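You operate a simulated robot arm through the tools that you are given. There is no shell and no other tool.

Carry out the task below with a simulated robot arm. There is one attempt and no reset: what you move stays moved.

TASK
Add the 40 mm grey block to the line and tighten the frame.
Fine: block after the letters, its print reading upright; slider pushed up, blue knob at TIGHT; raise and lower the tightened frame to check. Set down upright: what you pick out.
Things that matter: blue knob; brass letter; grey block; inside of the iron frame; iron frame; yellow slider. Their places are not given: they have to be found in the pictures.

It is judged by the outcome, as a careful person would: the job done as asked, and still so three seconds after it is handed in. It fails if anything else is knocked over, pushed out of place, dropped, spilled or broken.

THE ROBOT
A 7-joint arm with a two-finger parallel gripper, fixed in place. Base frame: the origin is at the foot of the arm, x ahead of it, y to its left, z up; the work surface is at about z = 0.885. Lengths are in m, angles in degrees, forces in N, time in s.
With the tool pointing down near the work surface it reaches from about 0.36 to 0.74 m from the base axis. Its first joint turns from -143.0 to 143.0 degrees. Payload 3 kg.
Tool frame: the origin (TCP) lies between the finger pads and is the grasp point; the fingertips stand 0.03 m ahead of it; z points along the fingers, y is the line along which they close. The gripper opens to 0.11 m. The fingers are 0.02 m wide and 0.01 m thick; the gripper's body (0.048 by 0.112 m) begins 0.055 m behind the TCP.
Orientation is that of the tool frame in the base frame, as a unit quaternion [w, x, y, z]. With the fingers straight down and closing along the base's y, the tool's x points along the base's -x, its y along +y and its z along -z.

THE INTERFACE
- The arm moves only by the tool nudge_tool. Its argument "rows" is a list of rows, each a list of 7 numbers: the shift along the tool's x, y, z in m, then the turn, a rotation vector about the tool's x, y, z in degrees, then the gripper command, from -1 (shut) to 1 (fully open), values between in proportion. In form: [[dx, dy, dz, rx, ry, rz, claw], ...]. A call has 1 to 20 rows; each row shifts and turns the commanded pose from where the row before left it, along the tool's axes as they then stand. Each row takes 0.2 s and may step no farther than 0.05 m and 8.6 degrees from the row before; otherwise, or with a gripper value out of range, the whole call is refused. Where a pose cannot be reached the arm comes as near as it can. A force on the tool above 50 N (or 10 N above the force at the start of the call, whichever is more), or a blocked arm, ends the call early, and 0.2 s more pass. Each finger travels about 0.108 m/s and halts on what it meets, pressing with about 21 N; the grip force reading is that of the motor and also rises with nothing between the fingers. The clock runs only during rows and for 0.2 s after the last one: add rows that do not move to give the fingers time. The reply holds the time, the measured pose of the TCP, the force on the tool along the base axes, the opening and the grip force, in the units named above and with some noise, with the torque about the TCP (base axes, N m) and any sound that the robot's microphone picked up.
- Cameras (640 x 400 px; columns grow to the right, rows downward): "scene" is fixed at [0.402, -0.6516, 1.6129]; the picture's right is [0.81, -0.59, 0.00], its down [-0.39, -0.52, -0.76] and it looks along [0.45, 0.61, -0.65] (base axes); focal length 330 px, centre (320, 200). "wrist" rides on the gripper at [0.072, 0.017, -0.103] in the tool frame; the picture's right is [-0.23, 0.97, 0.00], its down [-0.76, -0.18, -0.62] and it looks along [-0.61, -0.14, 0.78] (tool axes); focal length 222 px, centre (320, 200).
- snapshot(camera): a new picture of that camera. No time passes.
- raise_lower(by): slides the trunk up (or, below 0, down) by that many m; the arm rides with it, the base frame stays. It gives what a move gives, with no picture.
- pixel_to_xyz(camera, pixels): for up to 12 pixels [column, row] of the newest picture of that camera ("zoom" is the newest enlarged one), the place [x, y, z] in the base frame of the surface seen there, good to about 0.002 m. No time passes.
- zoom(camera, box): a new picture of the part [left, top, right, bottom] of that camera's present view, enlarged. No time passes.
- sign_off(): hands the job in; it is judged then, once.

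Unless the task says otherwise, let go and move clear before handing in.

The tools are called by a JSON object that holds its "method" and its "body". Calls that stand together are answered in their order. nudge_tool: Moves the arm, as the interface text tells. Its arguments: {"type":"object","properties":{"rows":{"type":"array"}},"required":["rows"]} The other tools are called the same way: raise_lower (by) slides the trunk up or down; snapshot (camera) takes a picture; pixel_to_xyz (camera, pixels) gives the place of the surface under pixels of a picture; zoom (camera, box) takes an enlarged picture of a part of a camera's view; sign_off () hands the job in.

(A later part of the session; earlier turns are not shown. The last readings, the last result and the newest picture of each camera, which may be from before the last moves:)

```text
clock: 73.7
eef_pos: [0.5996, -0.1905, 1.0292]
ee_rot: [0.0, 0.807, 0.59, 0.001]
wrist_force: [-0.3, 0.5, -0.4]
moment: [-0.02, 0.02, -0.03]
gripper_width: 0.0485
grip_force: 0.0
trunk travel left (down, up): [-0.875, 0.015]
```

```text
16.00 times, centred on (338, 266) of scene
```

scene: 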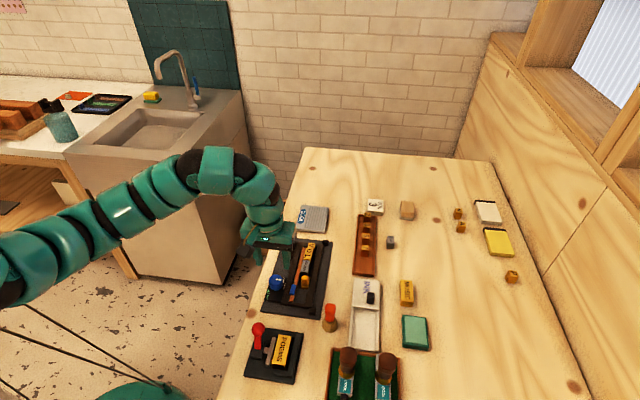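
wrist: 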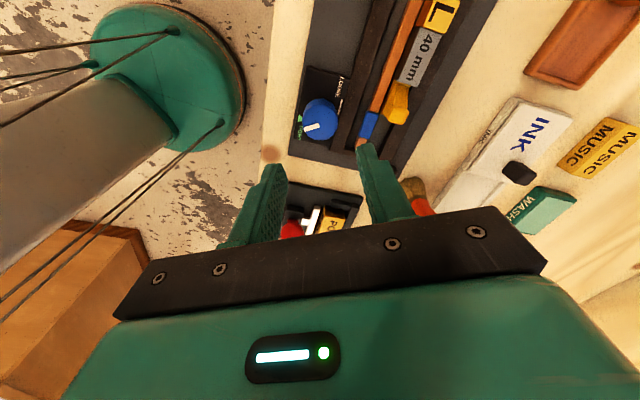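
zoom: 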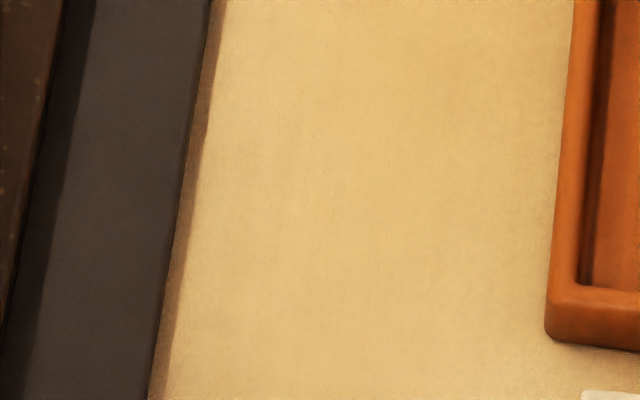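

{"method": "pixel_to_xyz", "body": {"camera": "zoom", "pixels": [[10, 150], [25, 150], [35, 150], [45, 150], [60, 150], [90, 150], [130, 150], [185, 150], [195, 150], [10, 50], [40, 50], [60, 50]]}}

{"method": "zoom", "body": {"camera": "scene", "box": [310, 248, 334, 272]}}

{"method": "pixel_to_xyz", "body": {"camera": "zoom", "pixels": [[200, 200], [240, 200], [260, 200], [300, 200], [340, 200], [360, 200], [380, 200], [400, 200], [420, 200], [440, 200], [460, 200], [500, 200]]}}

```text
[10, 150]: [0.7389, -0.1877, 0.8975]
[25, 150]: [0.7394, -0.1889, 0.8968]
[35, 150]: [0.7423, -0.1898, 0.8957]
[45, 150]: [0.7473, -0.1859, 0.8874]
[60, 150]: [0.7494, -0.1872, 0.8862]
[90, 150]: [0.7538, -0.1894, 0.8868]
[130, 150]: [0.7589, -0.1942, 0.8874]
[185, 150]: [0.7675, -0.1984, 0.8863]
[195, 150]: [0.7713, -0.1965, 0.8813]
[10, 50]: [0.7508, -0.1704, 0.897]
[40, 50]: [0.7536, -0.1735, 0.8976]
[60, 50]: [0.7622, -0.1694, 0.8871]
```

```text
16.00 times, centred on (322, 260) of scene
```

zoom: 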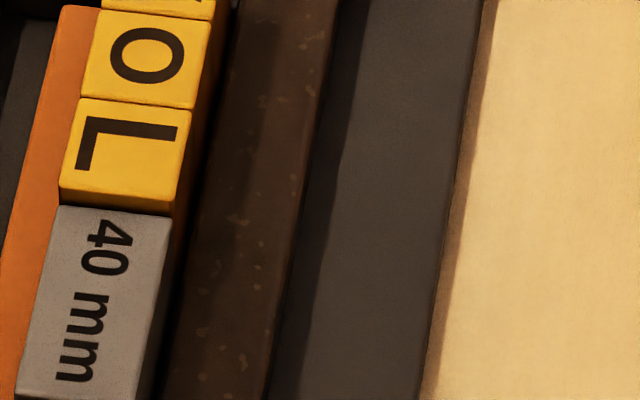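

```text
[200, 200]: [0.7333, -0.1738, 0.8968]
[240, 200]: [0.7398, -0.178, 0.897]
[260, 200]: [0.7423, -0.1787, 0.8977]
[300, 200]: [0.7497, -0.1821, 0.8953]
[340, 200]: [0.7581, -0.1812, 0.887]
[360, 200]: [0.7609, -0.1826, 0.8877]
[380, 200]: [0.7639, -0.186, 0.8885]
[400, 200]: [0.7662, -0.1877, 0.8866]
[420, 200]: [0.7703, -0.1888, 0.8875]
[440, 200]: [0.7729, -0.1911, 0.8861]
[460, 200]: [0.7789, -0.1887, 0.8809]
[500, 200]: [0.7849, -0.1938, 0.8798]
```

Rails span n=0.578–0.654, about 76 mm outer width, which is within the gripper's opening. I'll get the frame's exact axis angle from long baselines on the rails.

{"method": "zoom", "body": {"camera": "scene", "box": [270, 235, 330, 310]}}

{"method": "pixel_to_xyz", "body": {"camera": "zoom", "pixels": [[320, 48], [301, 120], [281, 200], [261, 270], [241, 345], [429, 62], [412, 140], [395, 215], [379, 290], [364, 365], [300, 365], [385, 45]]}}

```text
5.33 times, centred on (300, 272) of scene
```

zoom: 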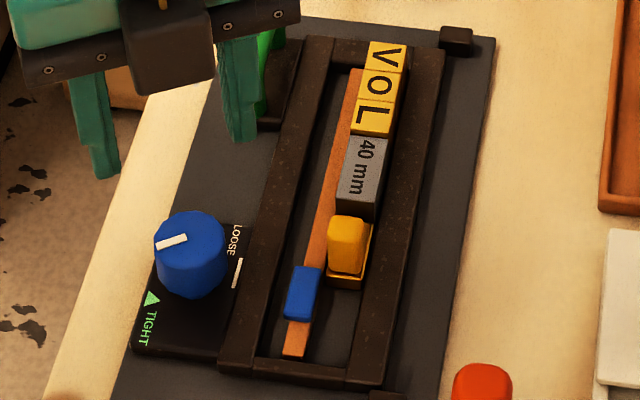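

```text
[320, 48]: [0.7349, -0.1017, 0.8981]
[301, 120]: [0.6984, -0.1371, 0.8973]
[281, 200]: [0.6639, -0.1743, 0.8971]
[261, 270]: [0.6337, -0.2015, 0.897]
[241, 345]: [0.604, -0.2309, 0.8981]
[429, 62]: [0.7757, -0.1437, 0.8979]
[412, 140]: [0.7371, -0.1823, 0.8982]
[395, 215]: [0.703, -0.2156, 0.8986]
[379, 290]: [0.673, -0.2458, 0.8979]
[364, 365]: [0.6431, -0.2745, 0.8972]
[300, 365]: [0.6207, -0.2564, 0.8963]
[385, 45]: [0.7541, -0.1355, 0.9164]
```

The frame axis is 44.6°. I'll turn the tool so its fingers close straight across the rails, and check reach at a safe height.

{"method": "nudge_tool", "body": {"rows": [[0, 0, 0, 0, 0, 6.9, 0.3], [0, 0, 0, 0, 0, 6.9, 0.5], [0, 0, 0, 0, 0, 6.9, 0.78], [0, 0, 0, 0, 0, 7.0, 0.78], [0.0215, 0.02, 0, 0, 0, 0, 0.78], [0.0215, 0.02, 0, 0, 0, 0, 0.78], [0.0215, 0.02, 0, 0, 0, 0, 0.78], [0, 0, 0, 0, 0, 0, 0.78], [0, 0, 0, 0, 0, 0, 0.78]]}}

{"method": "snapshot", "body": {"camera": "wrist"}}

{"method": "snapshot", "body": {"camera": "scene"}}

```text
clock: 75.7
eef_pos: [0.6908, -0.1823, 1.0274]
ee_rot: [-0.001, 0.925, 0.379, 0.001]
wrist_force: [0.4, -0.5, -0.9]
moment: [-0.02, 0.0, 0.0]
gripper_width: 0.0978
grip_force: 0.1
trunk travel left (down, up): [-0.875, 0.015]
```

```text
taken
```

wrist: 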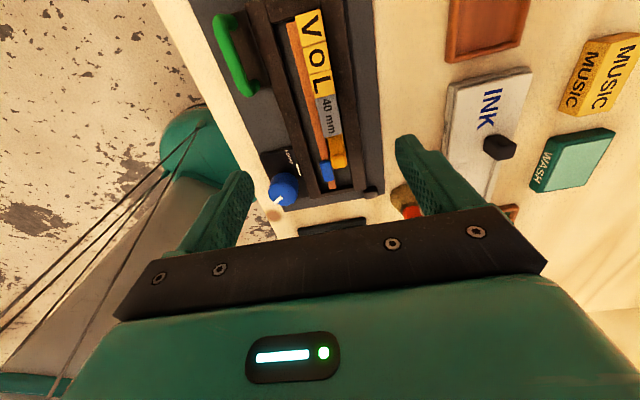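

```text
taken
```

scene: 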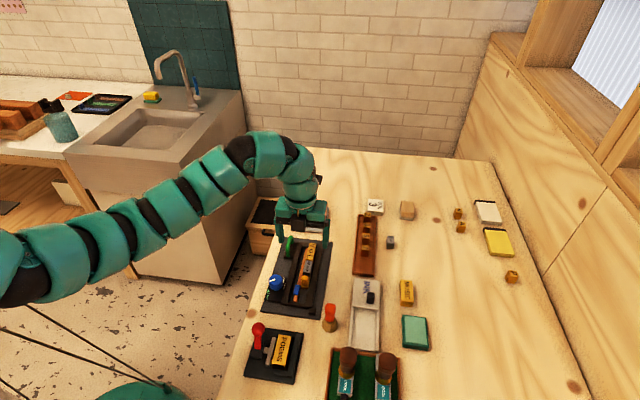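

Reach is fine with the fingers closing along -45.5°. I'll verify centring across the rails in the wrist view, where the grip line falls near row 116.

{"method": "zoom", "body": {"camera": "wrist", "box": [240, 60, 400, 180]}}

{"method": "pixel_to_xyz", "body": {"camera": "wrist", "pixels": [[272, 100], [283, 116], [290, 116], [300, 116], [356, 116], [362, 116], [368, 116], [328, 113], [265, 80], [350, 80], [320, 116], [376, 116]]}}

{"method": "nudge_tool", "body": {"rows": [[0, 0, 0, 0, 0, 0, 0.78]]}}

```text
3.33 times, centred on (320, 120) of wrist
```

zoom: 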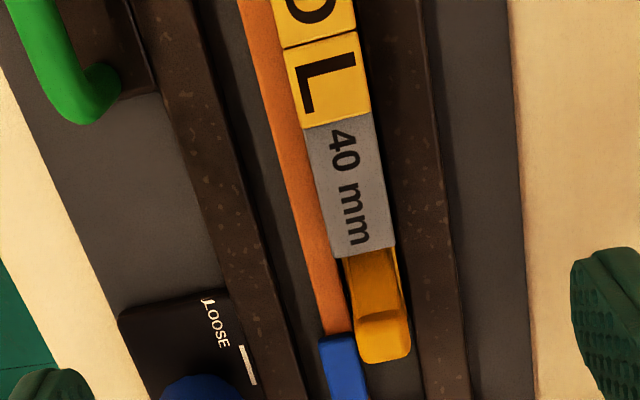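

```text
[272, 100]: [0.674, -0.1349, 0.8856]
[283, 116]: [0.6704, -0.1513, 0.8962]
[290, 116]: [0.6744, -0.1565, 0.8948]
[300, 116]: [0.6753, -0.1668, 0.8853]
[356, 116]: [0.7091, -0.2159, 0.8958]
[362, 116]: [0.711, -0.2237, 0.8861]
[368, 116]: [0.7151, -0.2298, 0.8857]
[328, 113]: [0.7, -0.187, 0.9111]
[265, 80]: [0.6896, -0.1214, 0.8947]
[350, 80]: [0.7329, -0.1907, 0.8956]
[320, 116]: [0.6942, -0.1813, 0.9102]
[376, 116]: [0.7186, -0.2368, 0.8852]
```

```text
clock: 76.1
eef_pos: [0.6898, -0.1837, 1.0286]
ee_rot: [0.0, 0.925, 0.38, 0.001]
wrist_force: [0.4, -0.3, 0.6]
moment: [-0.02, 0.02, 0.0]
gripper_width: 0.0979
grip_force: 0.0
trunk travel left (down, up): [-0.875, 0.015]
```

The grip line is centred between rail edges to about 1 mm, in the free gap between panel and handle base. I'll lower to just above rail height and look again.

{"method": "nudge_tool", "body": {"rows": [[0, 0.001, 0.03, 0, 0, 0, 0.78], [0, 0, 0.03, 0, 0, 0, 0.78], [0, 0, 0.03, 0, 0, 0, 0.78], [0, 0, 0.008, 0, 0, 0, 0.78], [0, 0, 0, 0, 0, 0, 0.78]]}}

{"method": "zoom", "body": {"camera": "scene", "box": [265, 225, 345, 310]}}

{"method": "snapshot", "body": {"camera": "wrist"}}

```text
clock: 77.3
eef_pos: [0.6932, -0.1842, 0.931]
ee_rot: [-0.001, 0.925, 0.38, 0.0]
wrist_force: [-0.4, 0.3, -0.5]
moment: [0.01, 0.0, -0.01]
gripper_width: 0.0979
grip_force: 0.0
trunk travel left (down, up): [-0.875, 0.015]
```

```text
4.71 times, centred on (305, 268) of scene
```

zoom: 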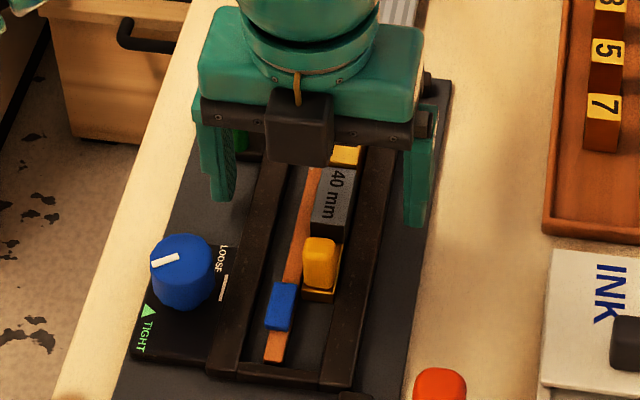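

```text
taken
```

wrist: 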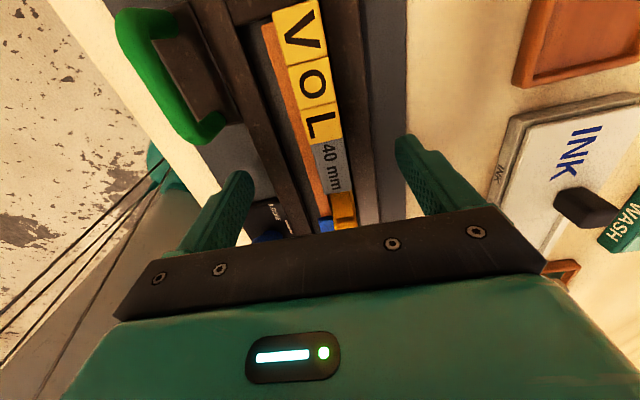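

The fingers hang outside both rails. I'll lower in small steps to get the tips just above the plate.

{"method": "nudge_tool", "body": {"rows": [[0, 0, 0.004, 0, 0, 0, 0.78], [0, 0, 0.004, 0, 0, 0, 0.78], [0, 0, 0, 0, 0, 0, 0.78], [0, 0, 0, 0, 0, 0, 0.78]]}}

{"method": "zoom", "body": {"camera": "scene", "box": [280, 245, 340, 290]}}

```text
clock: 78.3
eef_pos: [0.692, -0.1846, 0.922]
ee_rot: [-0.001, 0.925, 0.381, 0.001]
wrist_force: [0.5, -0.2, 0.1]
moment: [0.01, 0.0, 0.0]
gripper_width: 0.098
grip_force: 0.0
trunk travel left (down, up): [-0.875, 0.015]
```

```text
8.89 times, centred on (310, 268) of scene
```

zoom: 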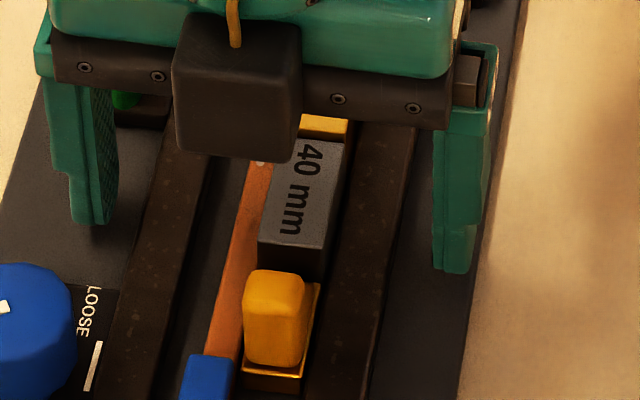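

{"method": "nudge_tool", "body": {"rows": [[0, 0, 0.0015, 0, 0, 0, 0.78], [0, 0, 0.001, 0, 0, 0, 0.78], [0, 0, 0, 0, 0, 0, 0.78]]}}

```text
clock: 79.1
eef_pos: [0.6902, -0.1853, 0.9191]
ee_rot: [-0.001, 0.925, 0.38, 0.0]
wrist_force: [0.4, -0.3, 0.3]
moment: [0.01, 0.0, 0.01]
gripper_width: 0.0979
grip_force: 0.2
trunk travel left (down, up): [-0.875, 0.015]
```

{"method": "nudge_tool", "body": {"rows": [[0, 0, 0, 0, 0, 0, 0.6], [0, 0, 0, 0, 0, 0, 0.46], [0, 0, 0, 0, 0, 0, 0.42], [0, 0, 0, 0, 0, 0, 0.42]]}}

{"method": "zoom", "body": {"camera": "wrist", "box": [200, 120, 460, 250]}}

{"method": "zoom", "body": {"camera": "scene", "box": [280, 245, 340, 290]}}

```text
clock: 80.1
eef_pos: [0.6903, -0.184, 0.9198]
ee_rot: [0.0, 0.925, 0.38, 0.001]
wrist_force: [-3.1, 3.3, -1.1]
moment: [-0.02, 0.08, 0.07]
gripper_width: 0.0806
grip_force: 2.2
trunk travel left (down, up): [-0.875, 0.015]
```

```text
2.46 times, centred on (330, 185) of wrist
```

zoom: 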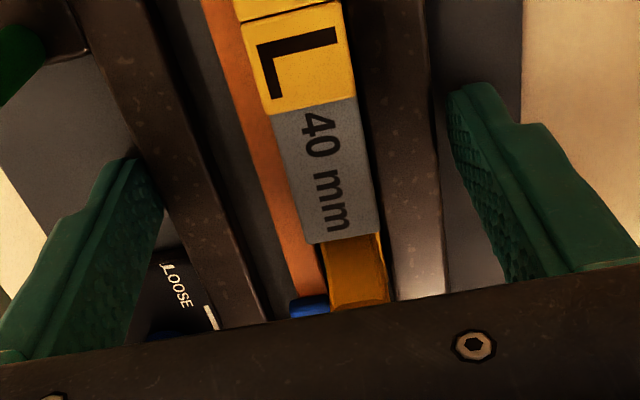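

```text
8.89 times, centred on (310, 268) of scene
```

zoom: 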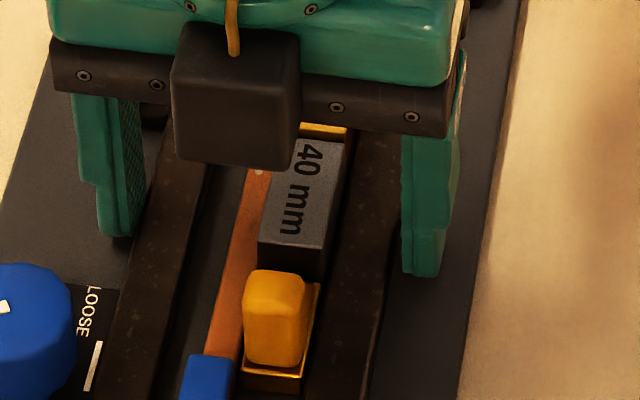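

The left finger touched first (4.5 N toward -n), so the hand is about 2.5 mm too far right. I'll shift it left before closing fully.

{"method": "nudge_tool", "body": {"rows": [[0, -0.0025, 0, 0, 0, 0, 0.46], [0, 0, 0, 0, 0, 0, 0.42], [0, 0, 0, 0, 0, 0, 0.38], [0, 0, 0, 0, 0, 0, 0.36], [0, 0, 0, 0, 0, 0, 0.36]]}}

```text
clock: 81.3
eef_pos: [0.6894, -0.1834, 0.9203]
ee_rot: [-0.001, 0.925, 0.38, 0.001]
wrist_force: [-2.1, 1.4, 1.1]
moment: [0.01, 0.0, 0.26]
gripper_width: 0.0771
grip_force: 44.6
trunk travel left (down, up): [-0.875, 0.015]
```

Both rails are gripped (77 mm, full force) with little side load. I'll check the picture, then lift just a few millimetres.

{"method": "nudge_tool", "body": {"rows": [[0, 0, 0, 0, 0, 0, -0.2], [0, 0, 0, 0, 0, 0, -1], [0, 0, -0.002, 0, 0, 0, -1], [0, 0, -0.002, 0, 0, 0, -1], [0, 0, -0.002, 0, 0, 0, -1], [0, 0, 0, 0, 0, 0, -1], [0, 0, 0, 0, 0, 0, -1]]}}

{"method": "zoom", "body": {"camera": "scene", "box": [260, 225, 345, 315]}}

{"method": "snapshot", "body": {"camera": "wrist"}}

```text
clock: 82.9
eef_pos: [0.6899, -0.185, 0.9239]
ee_rot: [-0.001, 0.925, 0.38, -0.002]
wrist_force: [-4.1, 2.5, -24.9]
moment: [0.05, 0.8, 0.7]
gripper_width: 0.0771
grip_force: 45.0
trunk travel left (down, up): [-0.875, 0.015]
```

```text
4.44 times, centred on (302, 270) of scene
```

zoom: 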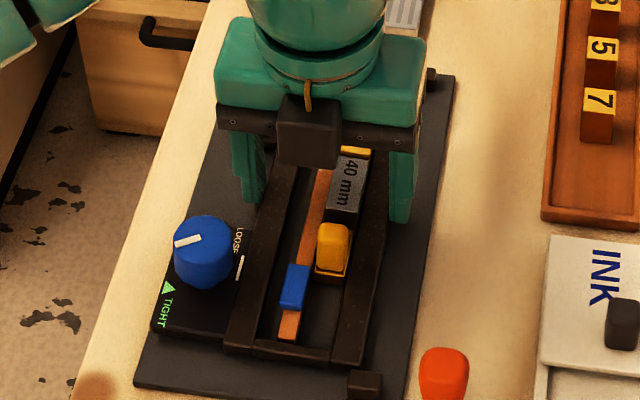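

```text
taken
```

wrist: 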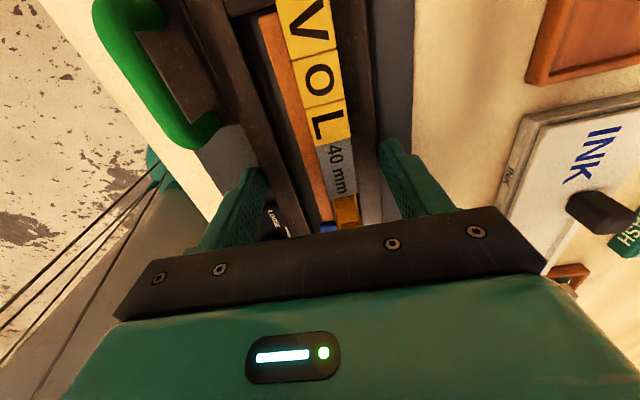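

The load is now 25 N. I'll check whether the frame has actually left the plate and is level, and whether the contents are lifting with it.

{"method": "zoom", "body": {"camera": "scene", "box": [262, 260, 332, 315]}}

{"method": "pixel_to_xyz", "body": {"camera": "zoom", "pixels": [[205, 255], [340, 285], [260, 320], [345, 60], [290, 130], [330, 200], [90, 160], [110, 250], [450, 100], [400, 250], [405, 60], [325, 140]]}}

```text
7.27 times, centred on (297, 288) of scene
```

zoom: 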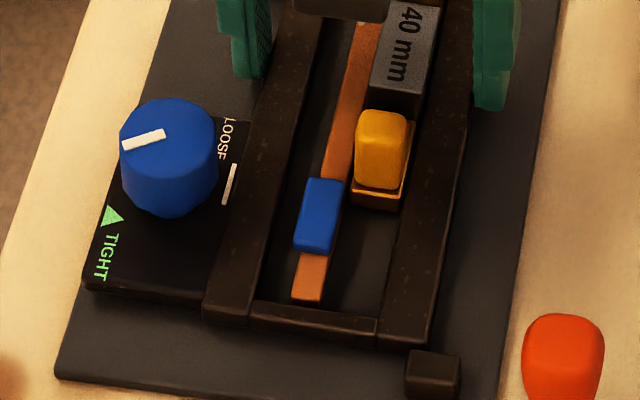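

```text
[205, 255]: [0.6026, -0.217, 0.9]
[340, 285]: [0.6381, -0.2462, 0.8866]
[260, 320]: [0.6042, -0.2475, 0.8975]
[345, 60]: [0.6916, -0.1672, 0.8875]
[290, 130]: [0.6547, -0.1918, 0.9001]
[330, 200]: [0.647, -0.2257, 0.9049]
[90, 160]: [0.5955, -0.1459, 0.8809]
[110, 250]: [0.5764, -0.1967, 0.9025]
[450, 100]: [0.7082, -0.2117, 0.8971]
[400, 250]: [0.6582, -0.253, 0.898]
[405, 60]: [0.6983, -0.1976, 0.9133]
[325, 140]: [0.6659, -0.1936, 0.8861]
```

The left rail is up 3 mm and the panel 6 mm, but the right rail is still down, so the frame is tilting at 25 N. I'll lift a little more, carefully, to see whether the load levels off.

{"method": "nudge_tool", "body": {"rows": [[0, 0, -0.002, 0, 0, 0, -1], [0, 0, -0.002, 0, 0, 0, -1], [0, 0, 0, 0, 0, 0, -1], [0, 0, 0, 0, 0, 0, -1]]}}

{"method": "zoom", "body": {"camera": "scene", "box": [262, 260, 332, 315]}}

{"method": "pixel_to_xyz", "body": {"camera": "zoom", "pixels": [[205, 255], [220, 300], [260, 320], [360, 330], [290, 130], [330, 200], [400, 300], [110, 250], [450, 100], [400, 250], [405, 60], [490, 100]]}}

```text
clock: 83.5
eef_pos: [0.6807, -0.1735, 0.9253]
ee_rot: [-0.012, 0.923, 0.385, -0.008]
wrist_force: [-26.9, 11.8, -0.2]
moment: [0.78, 0.02, -0.41]
gripper_width: 0.0488
grip_force: 44.8
trunk travel left (down, up): [-0.875, 0.015]
stopped in row 3: the force on the tool passed its limit at 77 N (the readings are from after the stop); the commanded pose is now the measured one
```

```text
7.27 times, centred on (297, 288) of scene
```

zoom: 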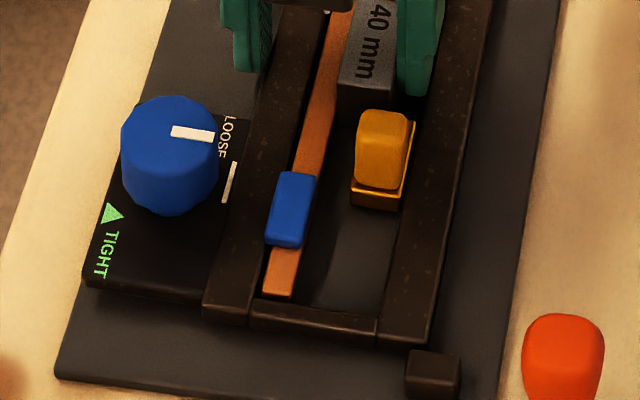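

```text
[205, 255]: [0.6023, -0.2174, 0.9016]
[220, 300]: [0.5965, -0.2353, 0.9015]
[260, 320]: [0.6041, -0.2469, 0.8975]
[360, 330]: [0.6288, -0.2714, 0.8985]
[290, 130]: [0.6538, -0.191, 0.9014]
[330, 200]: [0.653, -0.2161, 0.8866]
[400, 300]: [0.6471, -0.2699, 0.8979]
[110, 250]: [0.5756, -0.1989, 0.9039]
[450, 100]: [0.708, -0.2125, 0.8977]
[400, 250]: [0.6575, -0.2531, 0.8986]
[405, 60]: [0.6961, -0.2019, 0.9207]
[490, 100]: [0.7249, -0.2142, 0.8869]
```

The right finger slipped over the right rail. It's now inside the channel against the block, which pushed the bar back and returned the knob to LOOSE. Nothing has fallen. I'll lower gently so the frame's raised left side settles, then open slightly.

{"method": "nudge_tool", "body": {"rows": [[0, 0, 0.001, 0, 0, 0, -0.12], [0, 0, 0.001, 0, 0, 0, -0.12], [0, 0, 0.001, 0, 0, 0, -0.12], [0, 0, 0, 0, 0, 0, -0.12]]}}

{"method": "zoom", "body": {"camera": "scene", "box": [262, 235, 332, 315]}}

{"method": "snapshot", "body": {"camera": "wrist"}}

```text
clock: 84.5
eef_pos: [0.6813, -0.1746, 0.9232]
ee_rot: [-0.012, 0.922, 0.386, -0.008]
wrist_force: [-15.4, 6.7, 9.6]
moment: [-0.05, 0.46, -0.41]
gripper_width: 0.0494
grip_force: 1.1
trunk travel left (down, up): [-0.875, 0.015]
stopped in row 4: the force on the tool passed its limit at 51 N (the readings are from after the stop); the commanded pose is now the measured one
```

```text
5.00 times, centred on (297, 275) of scene
```

zoom: 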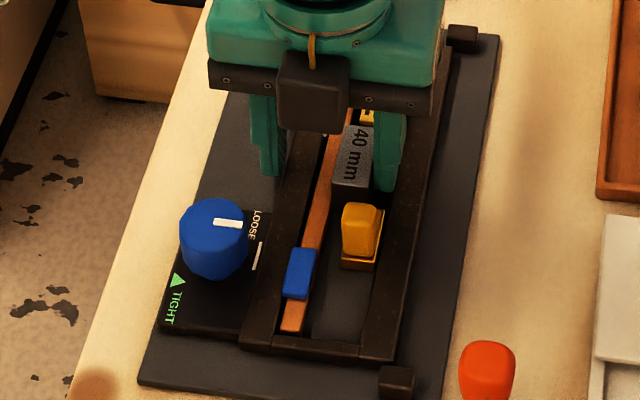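

```text
taken
```

wrist: 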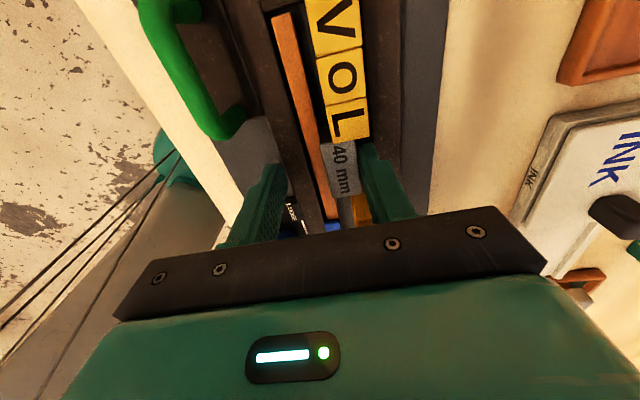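

The frame is down again, and the right finger is wedged between block and rail (15 N sideways). I'll relieve that sideways load, then lift straight out.

{"method": "nudge_tool", "body": {"rows": [[0, -0.001, 0, 0, 0, 0, -0.1], [0, 0, 0, 0, 0, 0, -0.1]]}}

```text
clock: 85.0
eef_pos: [0.6802, -0.173, 0.9243]
ee_rot: [-0.011, 0.923, 0.385, -0.008]
wrist_force: [-18.7, 6.8, 5.5]
moment: [0.15, 0.53, -0.35]
gripper_width: 0.0493
grip_force: 0.0
trunk travel left (down, up): [-0.875, 0.015]
```

{"method": "nudge_tool", "body": {"rows": [[0, -0.001, -0.002, 0, 0, 0, -0.1], [0, 0, -0.002, 0, 0, 0, -0.1], [0, 0, 0, 0, 0, 0, -0.1]]}}

{"method": "zoom", "body": {"camera": "scene", "box": [262, 235, 332, 315]}}

{"method": "zoom", "body": {"camera": "wrist", "box": [220, 60, 440, 250]}}

```text
clock: 85.8
eef_pos: [0.6807, -0.1734, 0.9259]
ee_rot: [-0.012, 0.923, 0.385, -0.008]
wrist_force: [-19.7, 9.0, -17.0]
moment: [0.79, 0.94, -0.29]
gripper_width: 0.0489
grip_force: 0.1
trunk travel left (down, up): [-0.875, 0.015]
```

```text
5.00 times, centred on (297, 275) of scene
```

zoom: 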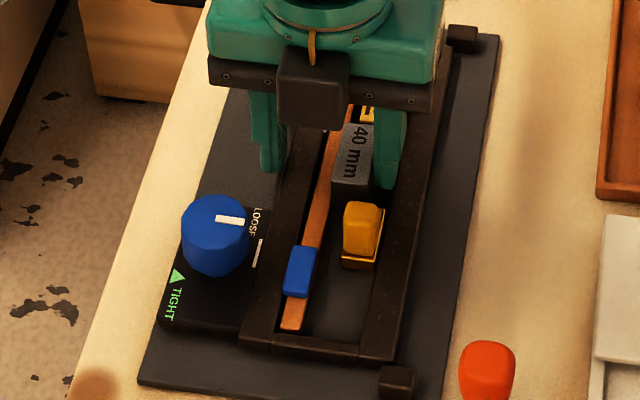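

```text
2.11 times, centred on (330, 155) of wrist
```

zoom: 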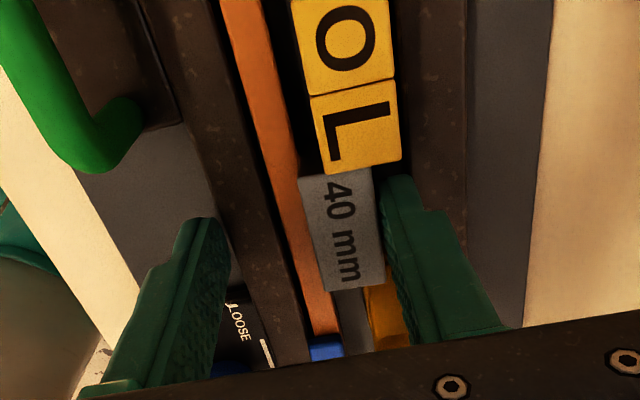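

The right finger sits between block and right rail, and there's still about 20 N on the tool. I'll open a little more and see how the load responds.

{"method": "nudge_tool", "body": {"rows": [[0, 0, 0.002, 0, 0, 0, -0.06], [0, 0, 0, 0, 0, 0, -0.03], [0, 0, 0, 0, 0, 0, -0.03]]}}

```text
clock: 86.7
eef_pos: [0.6809, -0.1743, 0.9268]
ee_rot: [-0.01, 0.923, 0.384, -0.007]
wrist_force: [-26.1, 10.4, -6.0]
moment: [0.34, 0.8, -0.44]
gripper_width: 0.0491
grip_force: 0.0
trunk travel left (down, up): [-0.875, 0.015]
```

Opening is blocked by the right rail pressing the finger's outer face. I'll shift further left in small steps to unload it.

{"method": "nudge_tool", "body": {"rows": [[0, -0.0015, 0, 0, 0, 0, -0.1], [0, -0.0015, 0, 0, 0, 0, -0.1], [0, 0, 0, 0, 0, 0, -0.1]]}}

```text
clock: 87.5
eef_pos: [0.6813, -0.1731, 0.9252]
ee_rot: [-0.009, 0.923, 0.384, -0.007]
wrist_force: [-13.8, 1.4, -10.5]
moment: [0.28, 0.51, -0.48]
gripper_width: 0.049
grip_force: 0.0
trunk travel left (down, up): [-0.875, 0.015]
```

That halved the load. Continuing to relieve: a bit more left, slightly toward the near end, and slightly down.

{"method": "nudge_tool", "body": {"rows": [[-0.001, -0.0015, 0.001, 0, 0, 0, -0.1], [0, 0, 0, 0, 0, 0, -0.1]]}}

```text
clock: 88.0
eef_pos: [0.6819, -0.1713, 0.9258]
ee_rot: [-0.01, 0.923, 0.384, -0.005]
wrist_force: [-1.6, -4.4, 1.8]
moment: [-0.22, -0.02, -0.17]
gripper_width: 0.0507
grip_force: 1.2
trunk travel left (down, up): [-0.875, 0.015]
```

The load is almost gone and the fingers opened slightly. Now I'll lift straight up in small steps.

{"method": "nudge_tool", "body": {"rows": [[0, 0, -0.002, 0, 0, 0, -0.09], [0, 0, -0.002, 0, 0, 0, -0.09], [0, 0, 0, 0, 0, 0, -0.09]]}}

{"method": "zoom", "body": {"camera": "scene", "box": [262, 235, 332, 315]}}

{"method": "zoom", "body": {"camera": "wrist", "box": [220, 60, 440, 250]}}

```text
clock: 88.8
eef_pos: [0.6806, -0.1717, 0.9281]
ee_rot: [-0.01, 0.923, 0.384, -0.006]
wrist_force: [3.9, -2.5, -0.7]
moment: [-0.05, -0.16, 0.04]
gripper_width: 0.0524
grip_force: 2.7
trunk travel left (down, up): [-0.875, 0.015]
```

```text
5.00 times, centred on (297, 275) of scene
```

zoom: 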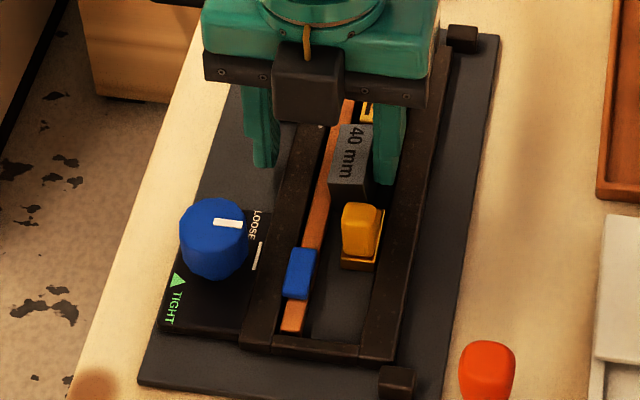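

```text
2.11 times, centred on (330, 155) of wrist
```

zoom: 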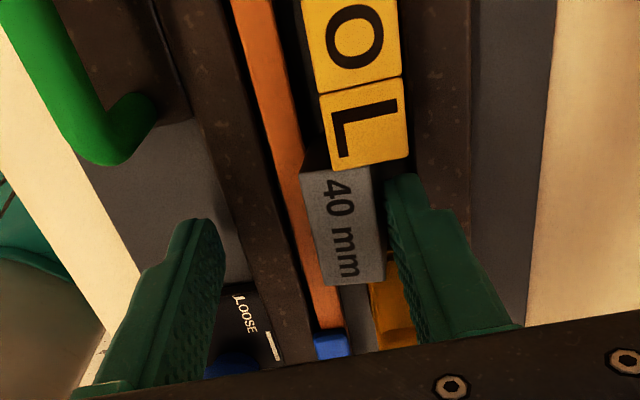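

Free now, and nothing fell. I'll continue up and clear.

{"method": "nudge_tool", "body": {"rows": [[0, 0, -0.003, 0, 0, 0, -0.09], [0, 0, -0.005, 0, 0, 0, -0.09], [0, 0, -0.02, 0, 0, 0, -0.09], [0, 0, -0.03, 0, 0, 0, -0.09], [0, 0, -0.04, 0, 0, 0, -0.09], [0, 0, 0, 0, 0, 0, -0.09]]}}

{"method": "zoom", "body": {"camera": "scene", "box": [262, 235, 332, 315]}}

{"method": "snapshot", "body": {"camera": "wrist"}}

```text
clock: 90.2
eef_pos: [0.6818, -0.173, 1.024]
ee_rot: [-0.01, 0.923, 0.384, -0.007]
wrist_force: [0.2, 0.7, 0.0]
moment: [-0.03, 0.03, -0.02]
gripper_width: 0.0502
grip_force: 0.1
trunk travel left (down, up): [-0.875, 0.015]
```

```text
5.00 times, centred on (297, 275) of scene
```

zoom: 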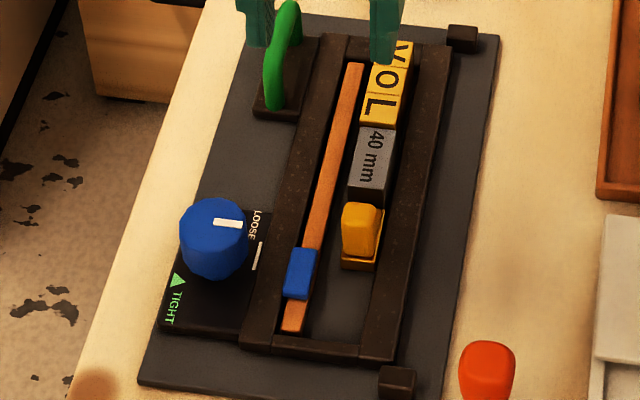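

```text
taken
```

wrist: 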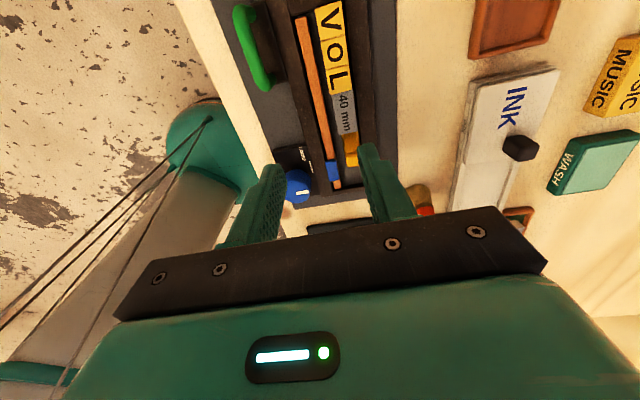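

Recovered: V-O-L, block and slider are all upright in order, and only the knob went back to LOOSE. I'll inspect the line closely.

{"method": "zoom", "body": {"camera": "scene", "box": [290, 238, 330, 295]}}

{"method": "zoom", "body": {"camera": "wrist", "box": [270, 0, 390, 180]}}

{"method": "zoom", "body": {"camera": "scene", "box": [275, 230, 320, 270]}}

```text
7.02 times, centred on (310, 266) of scene
```

zoom: 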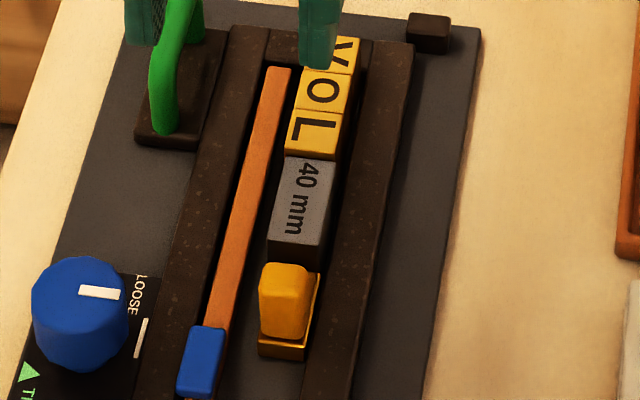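

```text
2.22 times, centred on (330, 90) of wrist
```

zoom: 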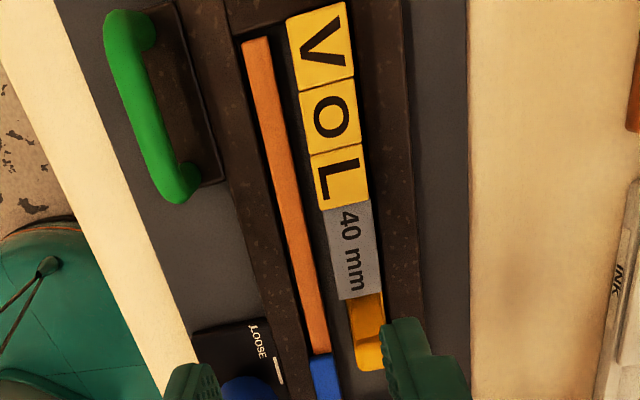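

```text
10.00 times, centred on (298, 250) of scene
```

zoom: 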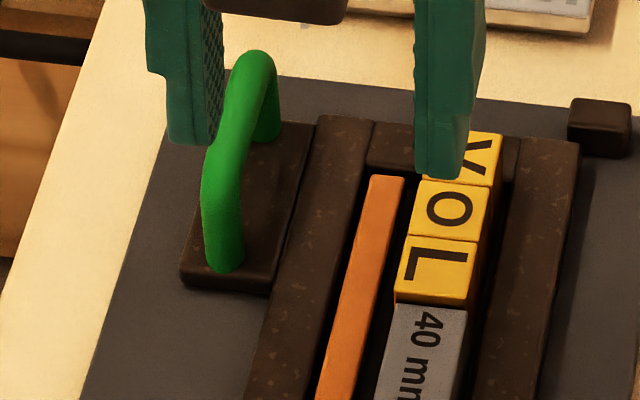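

I'll check the slider-block contact closely before retightening.

{"method": "zoom", "body": {"camera": "scene", "box": [296, 262, 324, 294]}}

{"method": "pixel_to_xyz", "body": {"camera": "zoom", "pixels": [[290, 150], [240, 165], [330, 175], [225, 205], [310, 215], [330, 190], [325, 230], [320, 195], [255, 190], [315, 240], [300, 300], [260, 290]]}}

```text
12.50 times, centred on (310, 278) of scene
```

zoom: 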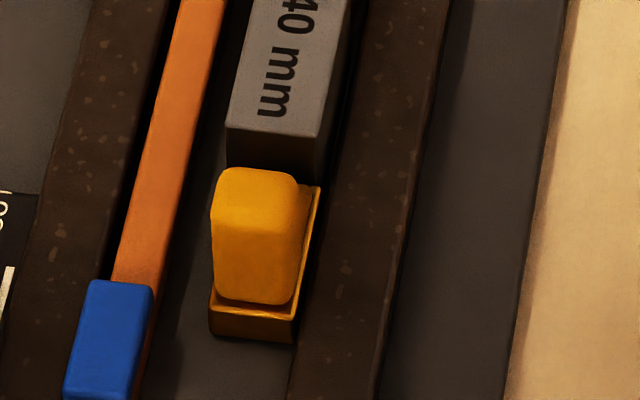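

```text
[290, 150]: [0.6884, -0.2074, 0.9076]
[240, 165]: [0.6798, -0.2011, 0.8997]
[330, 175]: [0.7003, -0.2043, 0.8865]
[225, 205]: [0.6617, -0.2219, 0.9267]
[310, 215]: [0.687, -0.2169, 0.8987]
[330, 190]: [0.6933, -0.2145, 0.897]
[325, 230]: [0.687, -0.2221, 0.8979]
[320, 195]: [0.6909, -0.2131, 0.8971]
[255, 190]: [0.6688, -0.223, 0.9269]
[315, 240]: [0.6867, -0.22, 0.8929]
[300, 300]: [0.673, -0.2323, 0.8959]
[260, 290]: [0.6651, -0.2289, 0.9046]
```

Slider face and block are in contact and the line is straight. The earlier lift behaved like a hinge: left side up, right rail fixed, with two posts at the plate's right corners. So the frame is hinged on the right and meant to be raised by the green handle. First I'll level the tool and turn it back to retighten the knob.

{"method": "nudge_tool", "body": {"rows": [[0, 0, -0.01, -1.36, 0.29, 0, 0.0], [0, 0, 0, 0, 0, -8.2, 0.0], [0, 0, 0, 0, 0, -8.2, 0.0], [0, 0, 0, 0, 0, -8.2, 0.0], [0, 0, 0, 0, 0, -8.2, 0.0], [0, 0, 0, 0, 0, -8.2, 0.0], [0, 0, 0, 0, 0, -8.2, 0.0], [0, 0, 0, 0, 0, -8.2, 0.0], [0, 0, 0, 0, 0, -8.2, 0.0], [0, 0, 0, 0, 0, -8.2, 0.0], [0, 0, 0, 0, 0, -8.2, 0.0], [0, 0, 0, 0, 0, -8.2, 0.0], [0, 0, 0, 0, 0, 0, 0.0]]}}

{"method": "nudge_tool", "body": {"rows": [[0, 0, 0, 0, 0, -8.2, 0.0], [0, 0, 0, 0, 0, -8.2, 0.0], [0, 0, 0, 0, 0, -8.2, 0.0], [0, 0, 0, 0, 0, -8.2, 0.0], [0, 0, 0, 0, 0, -8.2, 0.0], [0, 0, 0, 0, 0, -8.2, 0.0], [0, 0, 0, 0, 0, -8.2, 0.0], [0, 0, 0, 0, 0, -8.2, 0.0], [0, 0, 0, 0, 0, -8.2, 0.0], [0, 0, 0, 0, 0, -8.2, 0.0], [0, 0, 0, 0, 0, -7.4, 0.0], [0, 0, 0, 0, 0, 0, 0.0]]}}

```text
clock: 93.0
eef_pos: [0.681, -0.1724, 1.0362]
ee_rot: [-0.001, 0.379, 0.926, 0.001]
wrist_force: [0.2, 0.0, 0.0]
moment: [-0.02, 0.0, 0.02]
gripper_width: 0.0549
grip_force: 0.0
trunk travel left (down, up): [-0.875, 0.015]
```

```text
clock: 95.7
eef_pos: [0.6813, -0.1731, 1.0358]
ee_rot: [0.0, -0.382, 0.924, 0.001]
wrist_force: [-0.3, -0.3, 0.9]
moment: [0.01, 0.01, 0.02]
gripper_width: 0.055
grip_force: 0.1
trunk travel left (down, up): [-0.875, 0.015]
```

The tool is level again, with tool y at 135°. Moving over the knob.

{"method": "nudge_tool", "body": {"rows": [[0.0222, 0.015, 0, 0, 0, 0, -0.12], [0.0222, 0.015, 0, 0, 0, 0, -0.12], [0.0222, 0.0151, 0, 0, 0, 0, -0.12], [0, 0, 0.02, 0, 0, 0, -0.12], [0, 0, 0, 0, 0, 0, -0.12], [0, 0, 0, 0, 0, 0, -0.12]]}}

{"method": "zoom", "body": {"camera": "wrist", "box": [240, 60, 400, 200]}}

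{"method": "zoom", "body": {"camera": "scene", "box": [255, 225, 345, 315]}}

```text
clock: 97.0
eef_pos: [0.6044, -0.1876, 1.0168]
ee_rot: [0.0, -0.381, 0.924, 0.0]
wrist_force: [0.5, -0.2, 0.3]
moment: [-0.02, 0.05, -0.02]
gripper_width: 0.0484
grip_force: 0.0
trunk travel left (down, up): [-0.875, 0.015]
```

```text
2.86 times, centred on (320, 130) of wrist
```

zoom: 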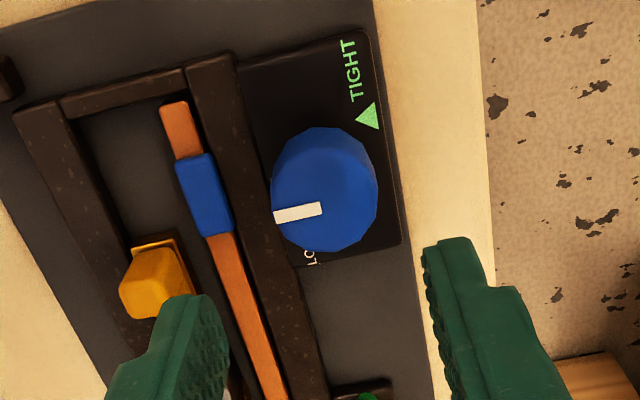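

```text
4.44 times, centred on (300, 270) of scene
```

zoom: 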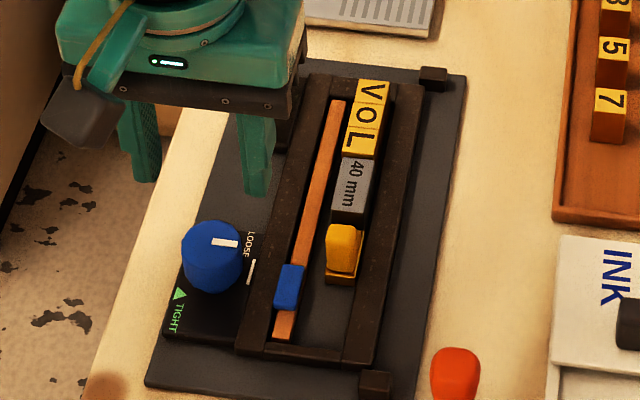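

The knob is centred under the tool (pointer's inner end at wrist (320,132)). I'll descend and grip it.

{"method": "nudge_tool", "body": {"rows": [[0, 0, 0.03, 0, 0, 0, -0.12], [0, 0, 0.03, 0, 0, 0, -0.12], [0, 0, 0.02, 0, 0, 0, -0.12], [0, 0, 0, 0, 0, 0, -0.12], [0, 0, 0, 0, 0, 0, -0.3], [0, 0, 0, 0, 0, 0, -0.6], [0, 0, 0, 0, 0, 0, -1], [0, 0, 0, 0, 0, 0, -1]]}}

{"method": "zoom", "body": {"camera": "wrist", "box": [220, 80, 440, 240]}}

```text
clock: 98.8
eef_pos: [0.5997, -0.1884, 0.9358]
ee_rot: [0.0, -0.382, 0.924, 0.0]
wrist_force: [-1.6, 2.5, -0.3]
moment: [0.2, -0.14, -0.02]
gripper_width: 0.0331
grip_force: 45.2
trunk travel left (down, up): [-0.875, 0.015]
```

```text
2.50 times, centred on (330, 160) of wrist
```

zoom: 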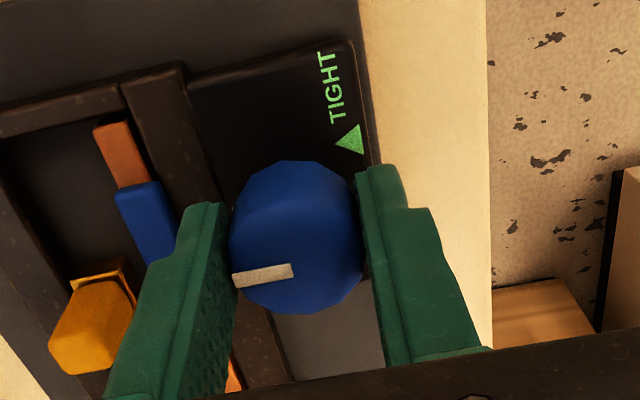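

Gripped at 33 mm with low side load. I'll turn clockwise as before, pausing to check loads.

{"method": "nudge_tool", "body": {"rows": [[0, 0, 0, 0, 0, 7, -1], [0, 0, 0, 0, 0, 7, -1], [0, 0, 0, 0, 0, 7, -1], [0, 0, 0, 0, 0, 7, -1], [0, 0, 0, 0, 0, 7, -1], [0, 0, 0, 0, 0, 7, -1], [0, 0, 0, 0, 0, 0, -1]]}}

{"method": "nudge_tool", "body": {"rows": [[0, 0, 0, 0, 0, 7, -1], [0, 0, 0, 0, 0, 7, -1], [0, 0, 0, 0, 0, 7, -1], [0, 0, 0, 0, 0, 7, -1], [0, 0, 0, 0, 0, 7, -1], [0, 0, 0, 0, 0, 0, -1]]}}

{"method": "zoom", "body": {"camera": "scene", "box": [255, 235, 335, 315]}}

```text
clock: 100.5
eef_pos: [0.6017, -0.1885, 0.9363]
ee_rot: [-0.001, -0.024, 1.0, 0.0]
wrist_force: [-2.3, 3.6, 7.6]
moment: [0.01, -0.09, 0.04]
gripper_width: 0.0331
grip_force: 44.9
trunk travel left (down, up): [-0.875, 0.015]
```

```text
clock: 101.8
eef_pos: [0.601, -0.1861, 0.9358]
ee_rot: [0.001, 0.277, 0.961, 0.0]
wrist_force: [-3.6, 8.2, 11.2]
moment: [-0.02, -0.24, 0.01]
gripper_width: 0.0332
grip_force: 44.9
trunk travel left (down, up): [-0.875, 0.015]
```

```text
5.00 times, centred on (295, 275) of scene
```

zoom: 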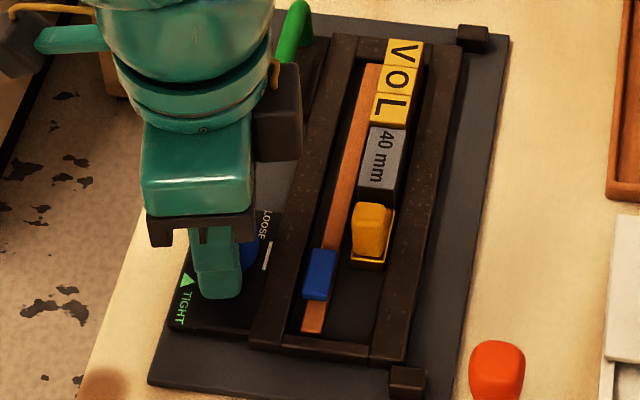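

{"method": "nudge_tool", "body": {"rows": [[0.0006, 0.0004, -0.0008, 0, 0, 0, -1], [0, 0, 0, 0, 0, 6, -1], [0, 0, 0, 0, 0, 6, -1], [0, 0, 0, 0, 0, 6, -1], [0, 0, 0, 0, 0, 0, -1]]}}

{"method": "nudge_tool", "body": {"rows": [[0, 0, 0, 0, 0, 6, -1], [0, 0, 0, 0, 0, 6, -1], [0, 0, 0, 0, 0, 6, -1], [0, 0, 0, 0, 0, 6, -1], [0, 0, 0, 0, 0, 0, -1]]}}

{"method": "zoom", "body": {"camera": "scene", "box": [255, 235, 335, 315]}}

{"method": "zoom", "body": {"camera": "wrist", "box": [220, 80, 440, 240]}}

```text
clock: 103.0
eef_pos: [0.6023, -0.1853, 0.9368]
ee_rot: [0.0, 0.425, 0.905, 0.0]
wrist_force: [-1.9, 7.6, -0.1]
moment: [0.19, 0.07, -0.02]
gripper_width: 0.0333
grip_force: 45.2
trunk travel left (down, up): [-0.875, 0.015]
```

```text
clock: 104.2
eef_pos: [0.6022, -0.1865, 0.9359]
ee_rot: [0.0, 0.604, 0.797, -0.001]
wrist_force: [-1.0, 4.2, 1.4]
moment: [0.04, 0.05, 0.01]
gripper_width: 0.0332
grip_force: 44.7
trunk travel left (down, up): [-0.875, 0.015]
```

```text
5.00 times, centred on (295, 275) of scene
```

zoom: 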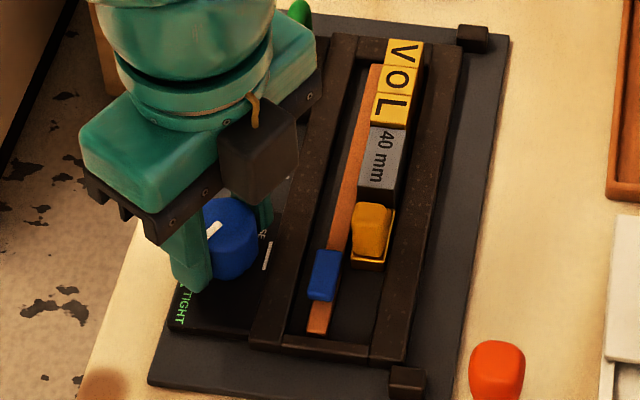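

```text
2.50 times, centred on (330, 160) of wrist
```

zoom: 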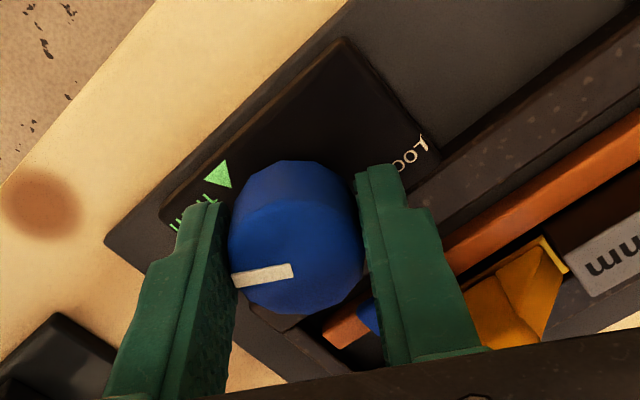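

It's at 119° and the bar is closing on the line. Continuing the last 30° to the stop.

{"method": "nudge_tool", "body": {"rows": [[0, 0, 0, 0, 0, 6, -1], [0, 0, 0, 0, 0, 6, -1], [0, 0, 0, 0, 0, 6, -1], [0, 0, 0, 0, 0, 0, -1]]}}

{"method": "nudge_tool", "body": {"rows": [[0, 0, 0, 0, 0, 5, -1], [0, 0, 0, 0, 0, 5, -1], [0, 0, 0, 0, 0, 0, -1]]}}

{"method": "nudge_tool", "body": {"rows": [[0, 0, 0, 0, 0, 4, -1], [0, 0, 0, 0, 0, 0, -1], [0, 0, 0, 0, 0, 0, -1]]}}

{"method": "zoom", "body": {"camera": "wrist", "box": [220, 80, 440, 240]}}

```text
clock: 105.2
eef_pos: [0.6027, -0.1874, 0.936]
ee_rot: [0.0, 0.721, 0.693, -0.001]
wrist_force: [4.5, 1.2, 0.1]
moment: [-0.09, -0.08, 0.01]
gripper_width: 0.0331
grip_force: 44.8
trunk travel left (down, up): [-0.875, 0.015]
```

```text
clock: 106.0
eef_pos: [0.6019, -0.1863, 0.9354]
ee_rot: [-0.001, 0.778, 0.628, 0.0]
wrist_force: [10.0, -0.2, 3.2]
moment: [-0.09, -0.27, 0.0]
gripper_width: 0.0329
grip_force: 44.9
trunk travel left (down, up): [-0.875, 0.015]
```

```text
clock: 106.8
eef_pos: [0.6028, -0.1873, 0.9354]
ee_rot: [0.0, 0.799, 0.601, -0.001]
wrist_force: [15.6, -2.2, 7.5]
moment: [-0.16, -0.36, 0.39]
gripper_width: 0.0332
grip_force: 44.8
trunk travel left (down, up): [-0.875, 0.015]
```

```text
2.50 times, centred on (330, 160) of wrist
```

zoom: 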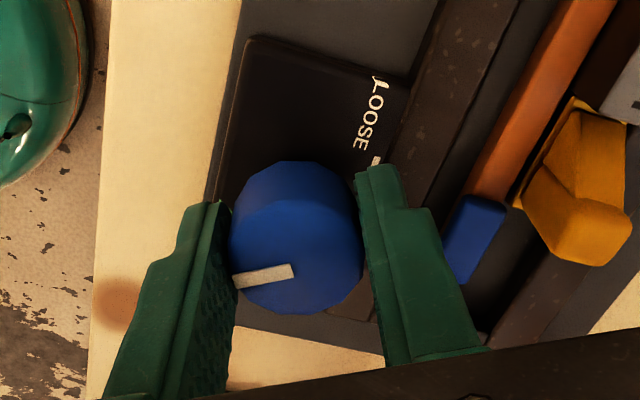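

Torque is 0.39 N·m at 151°, so the knob is at its stop. I'll release without turning back and rise to verify.

{"method": "nudge_tool", "body": {"rows": [[0, 0, 0, 0, 0, 0, -0.3], [0, 0, 0, 0, 0, 0, -0.12], [0, 0, 0, 0, 0, 0, -0.12], [0, 0, -0.02, 0, 0, 0, -0.12], [0, 0, -0.03, 0, 0, 0, -0.12], [0, 0, -0.04, 0, 0, 0, -0.12], [0, 0, 0, 0, 0, 0, -0.12]]}}

{"method": "zoom", "body": {"camera": "scene", "box": [255, 230, 335, 315]}}

{"method": "zoom", "body": {"camera": "scene", "box": [262, 268, 298, 304]}}

{"method": "zoom", "body": {"camera": "scene", "box": [296, 236, 328, 290]}}

```text
clock: 108.5
eef_pos: [0.6037, -0.1881, 1.0273]
ee_rot: [-0.002, 0.8, 0.6, 0.0]
wrist_force: [1.0, -0.2, -0.2]
moment: [-0.03, -0.02, -0.02]
gripper_width: 0.0485
grip_force: 0.1
trunk travel left (down, up): [-0.875, 0.015]
```

```text
4.71 times, centred on (295, 272) of scene
```

zoom: 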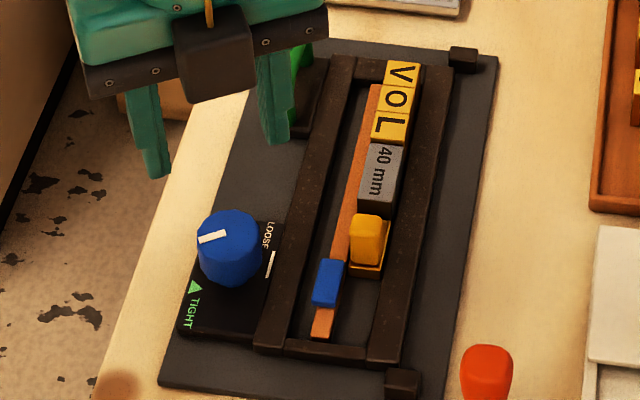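

```text
11.11 times, centred on (280, 286) of scene
```

zoom: 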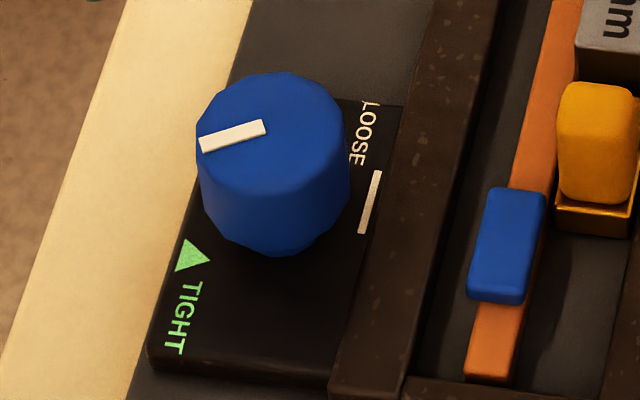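

```text
7.41 times, centred on (312, 263) of scene
```

zoom: 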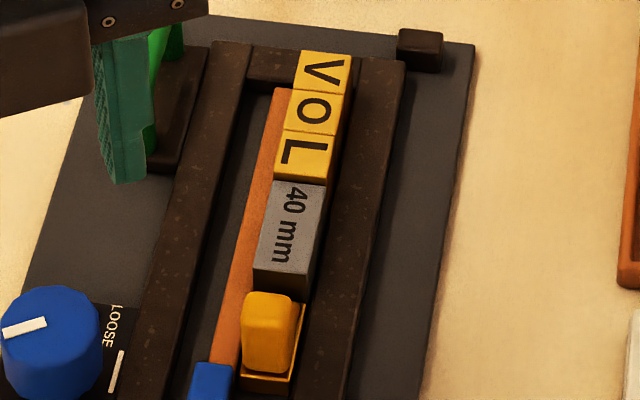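

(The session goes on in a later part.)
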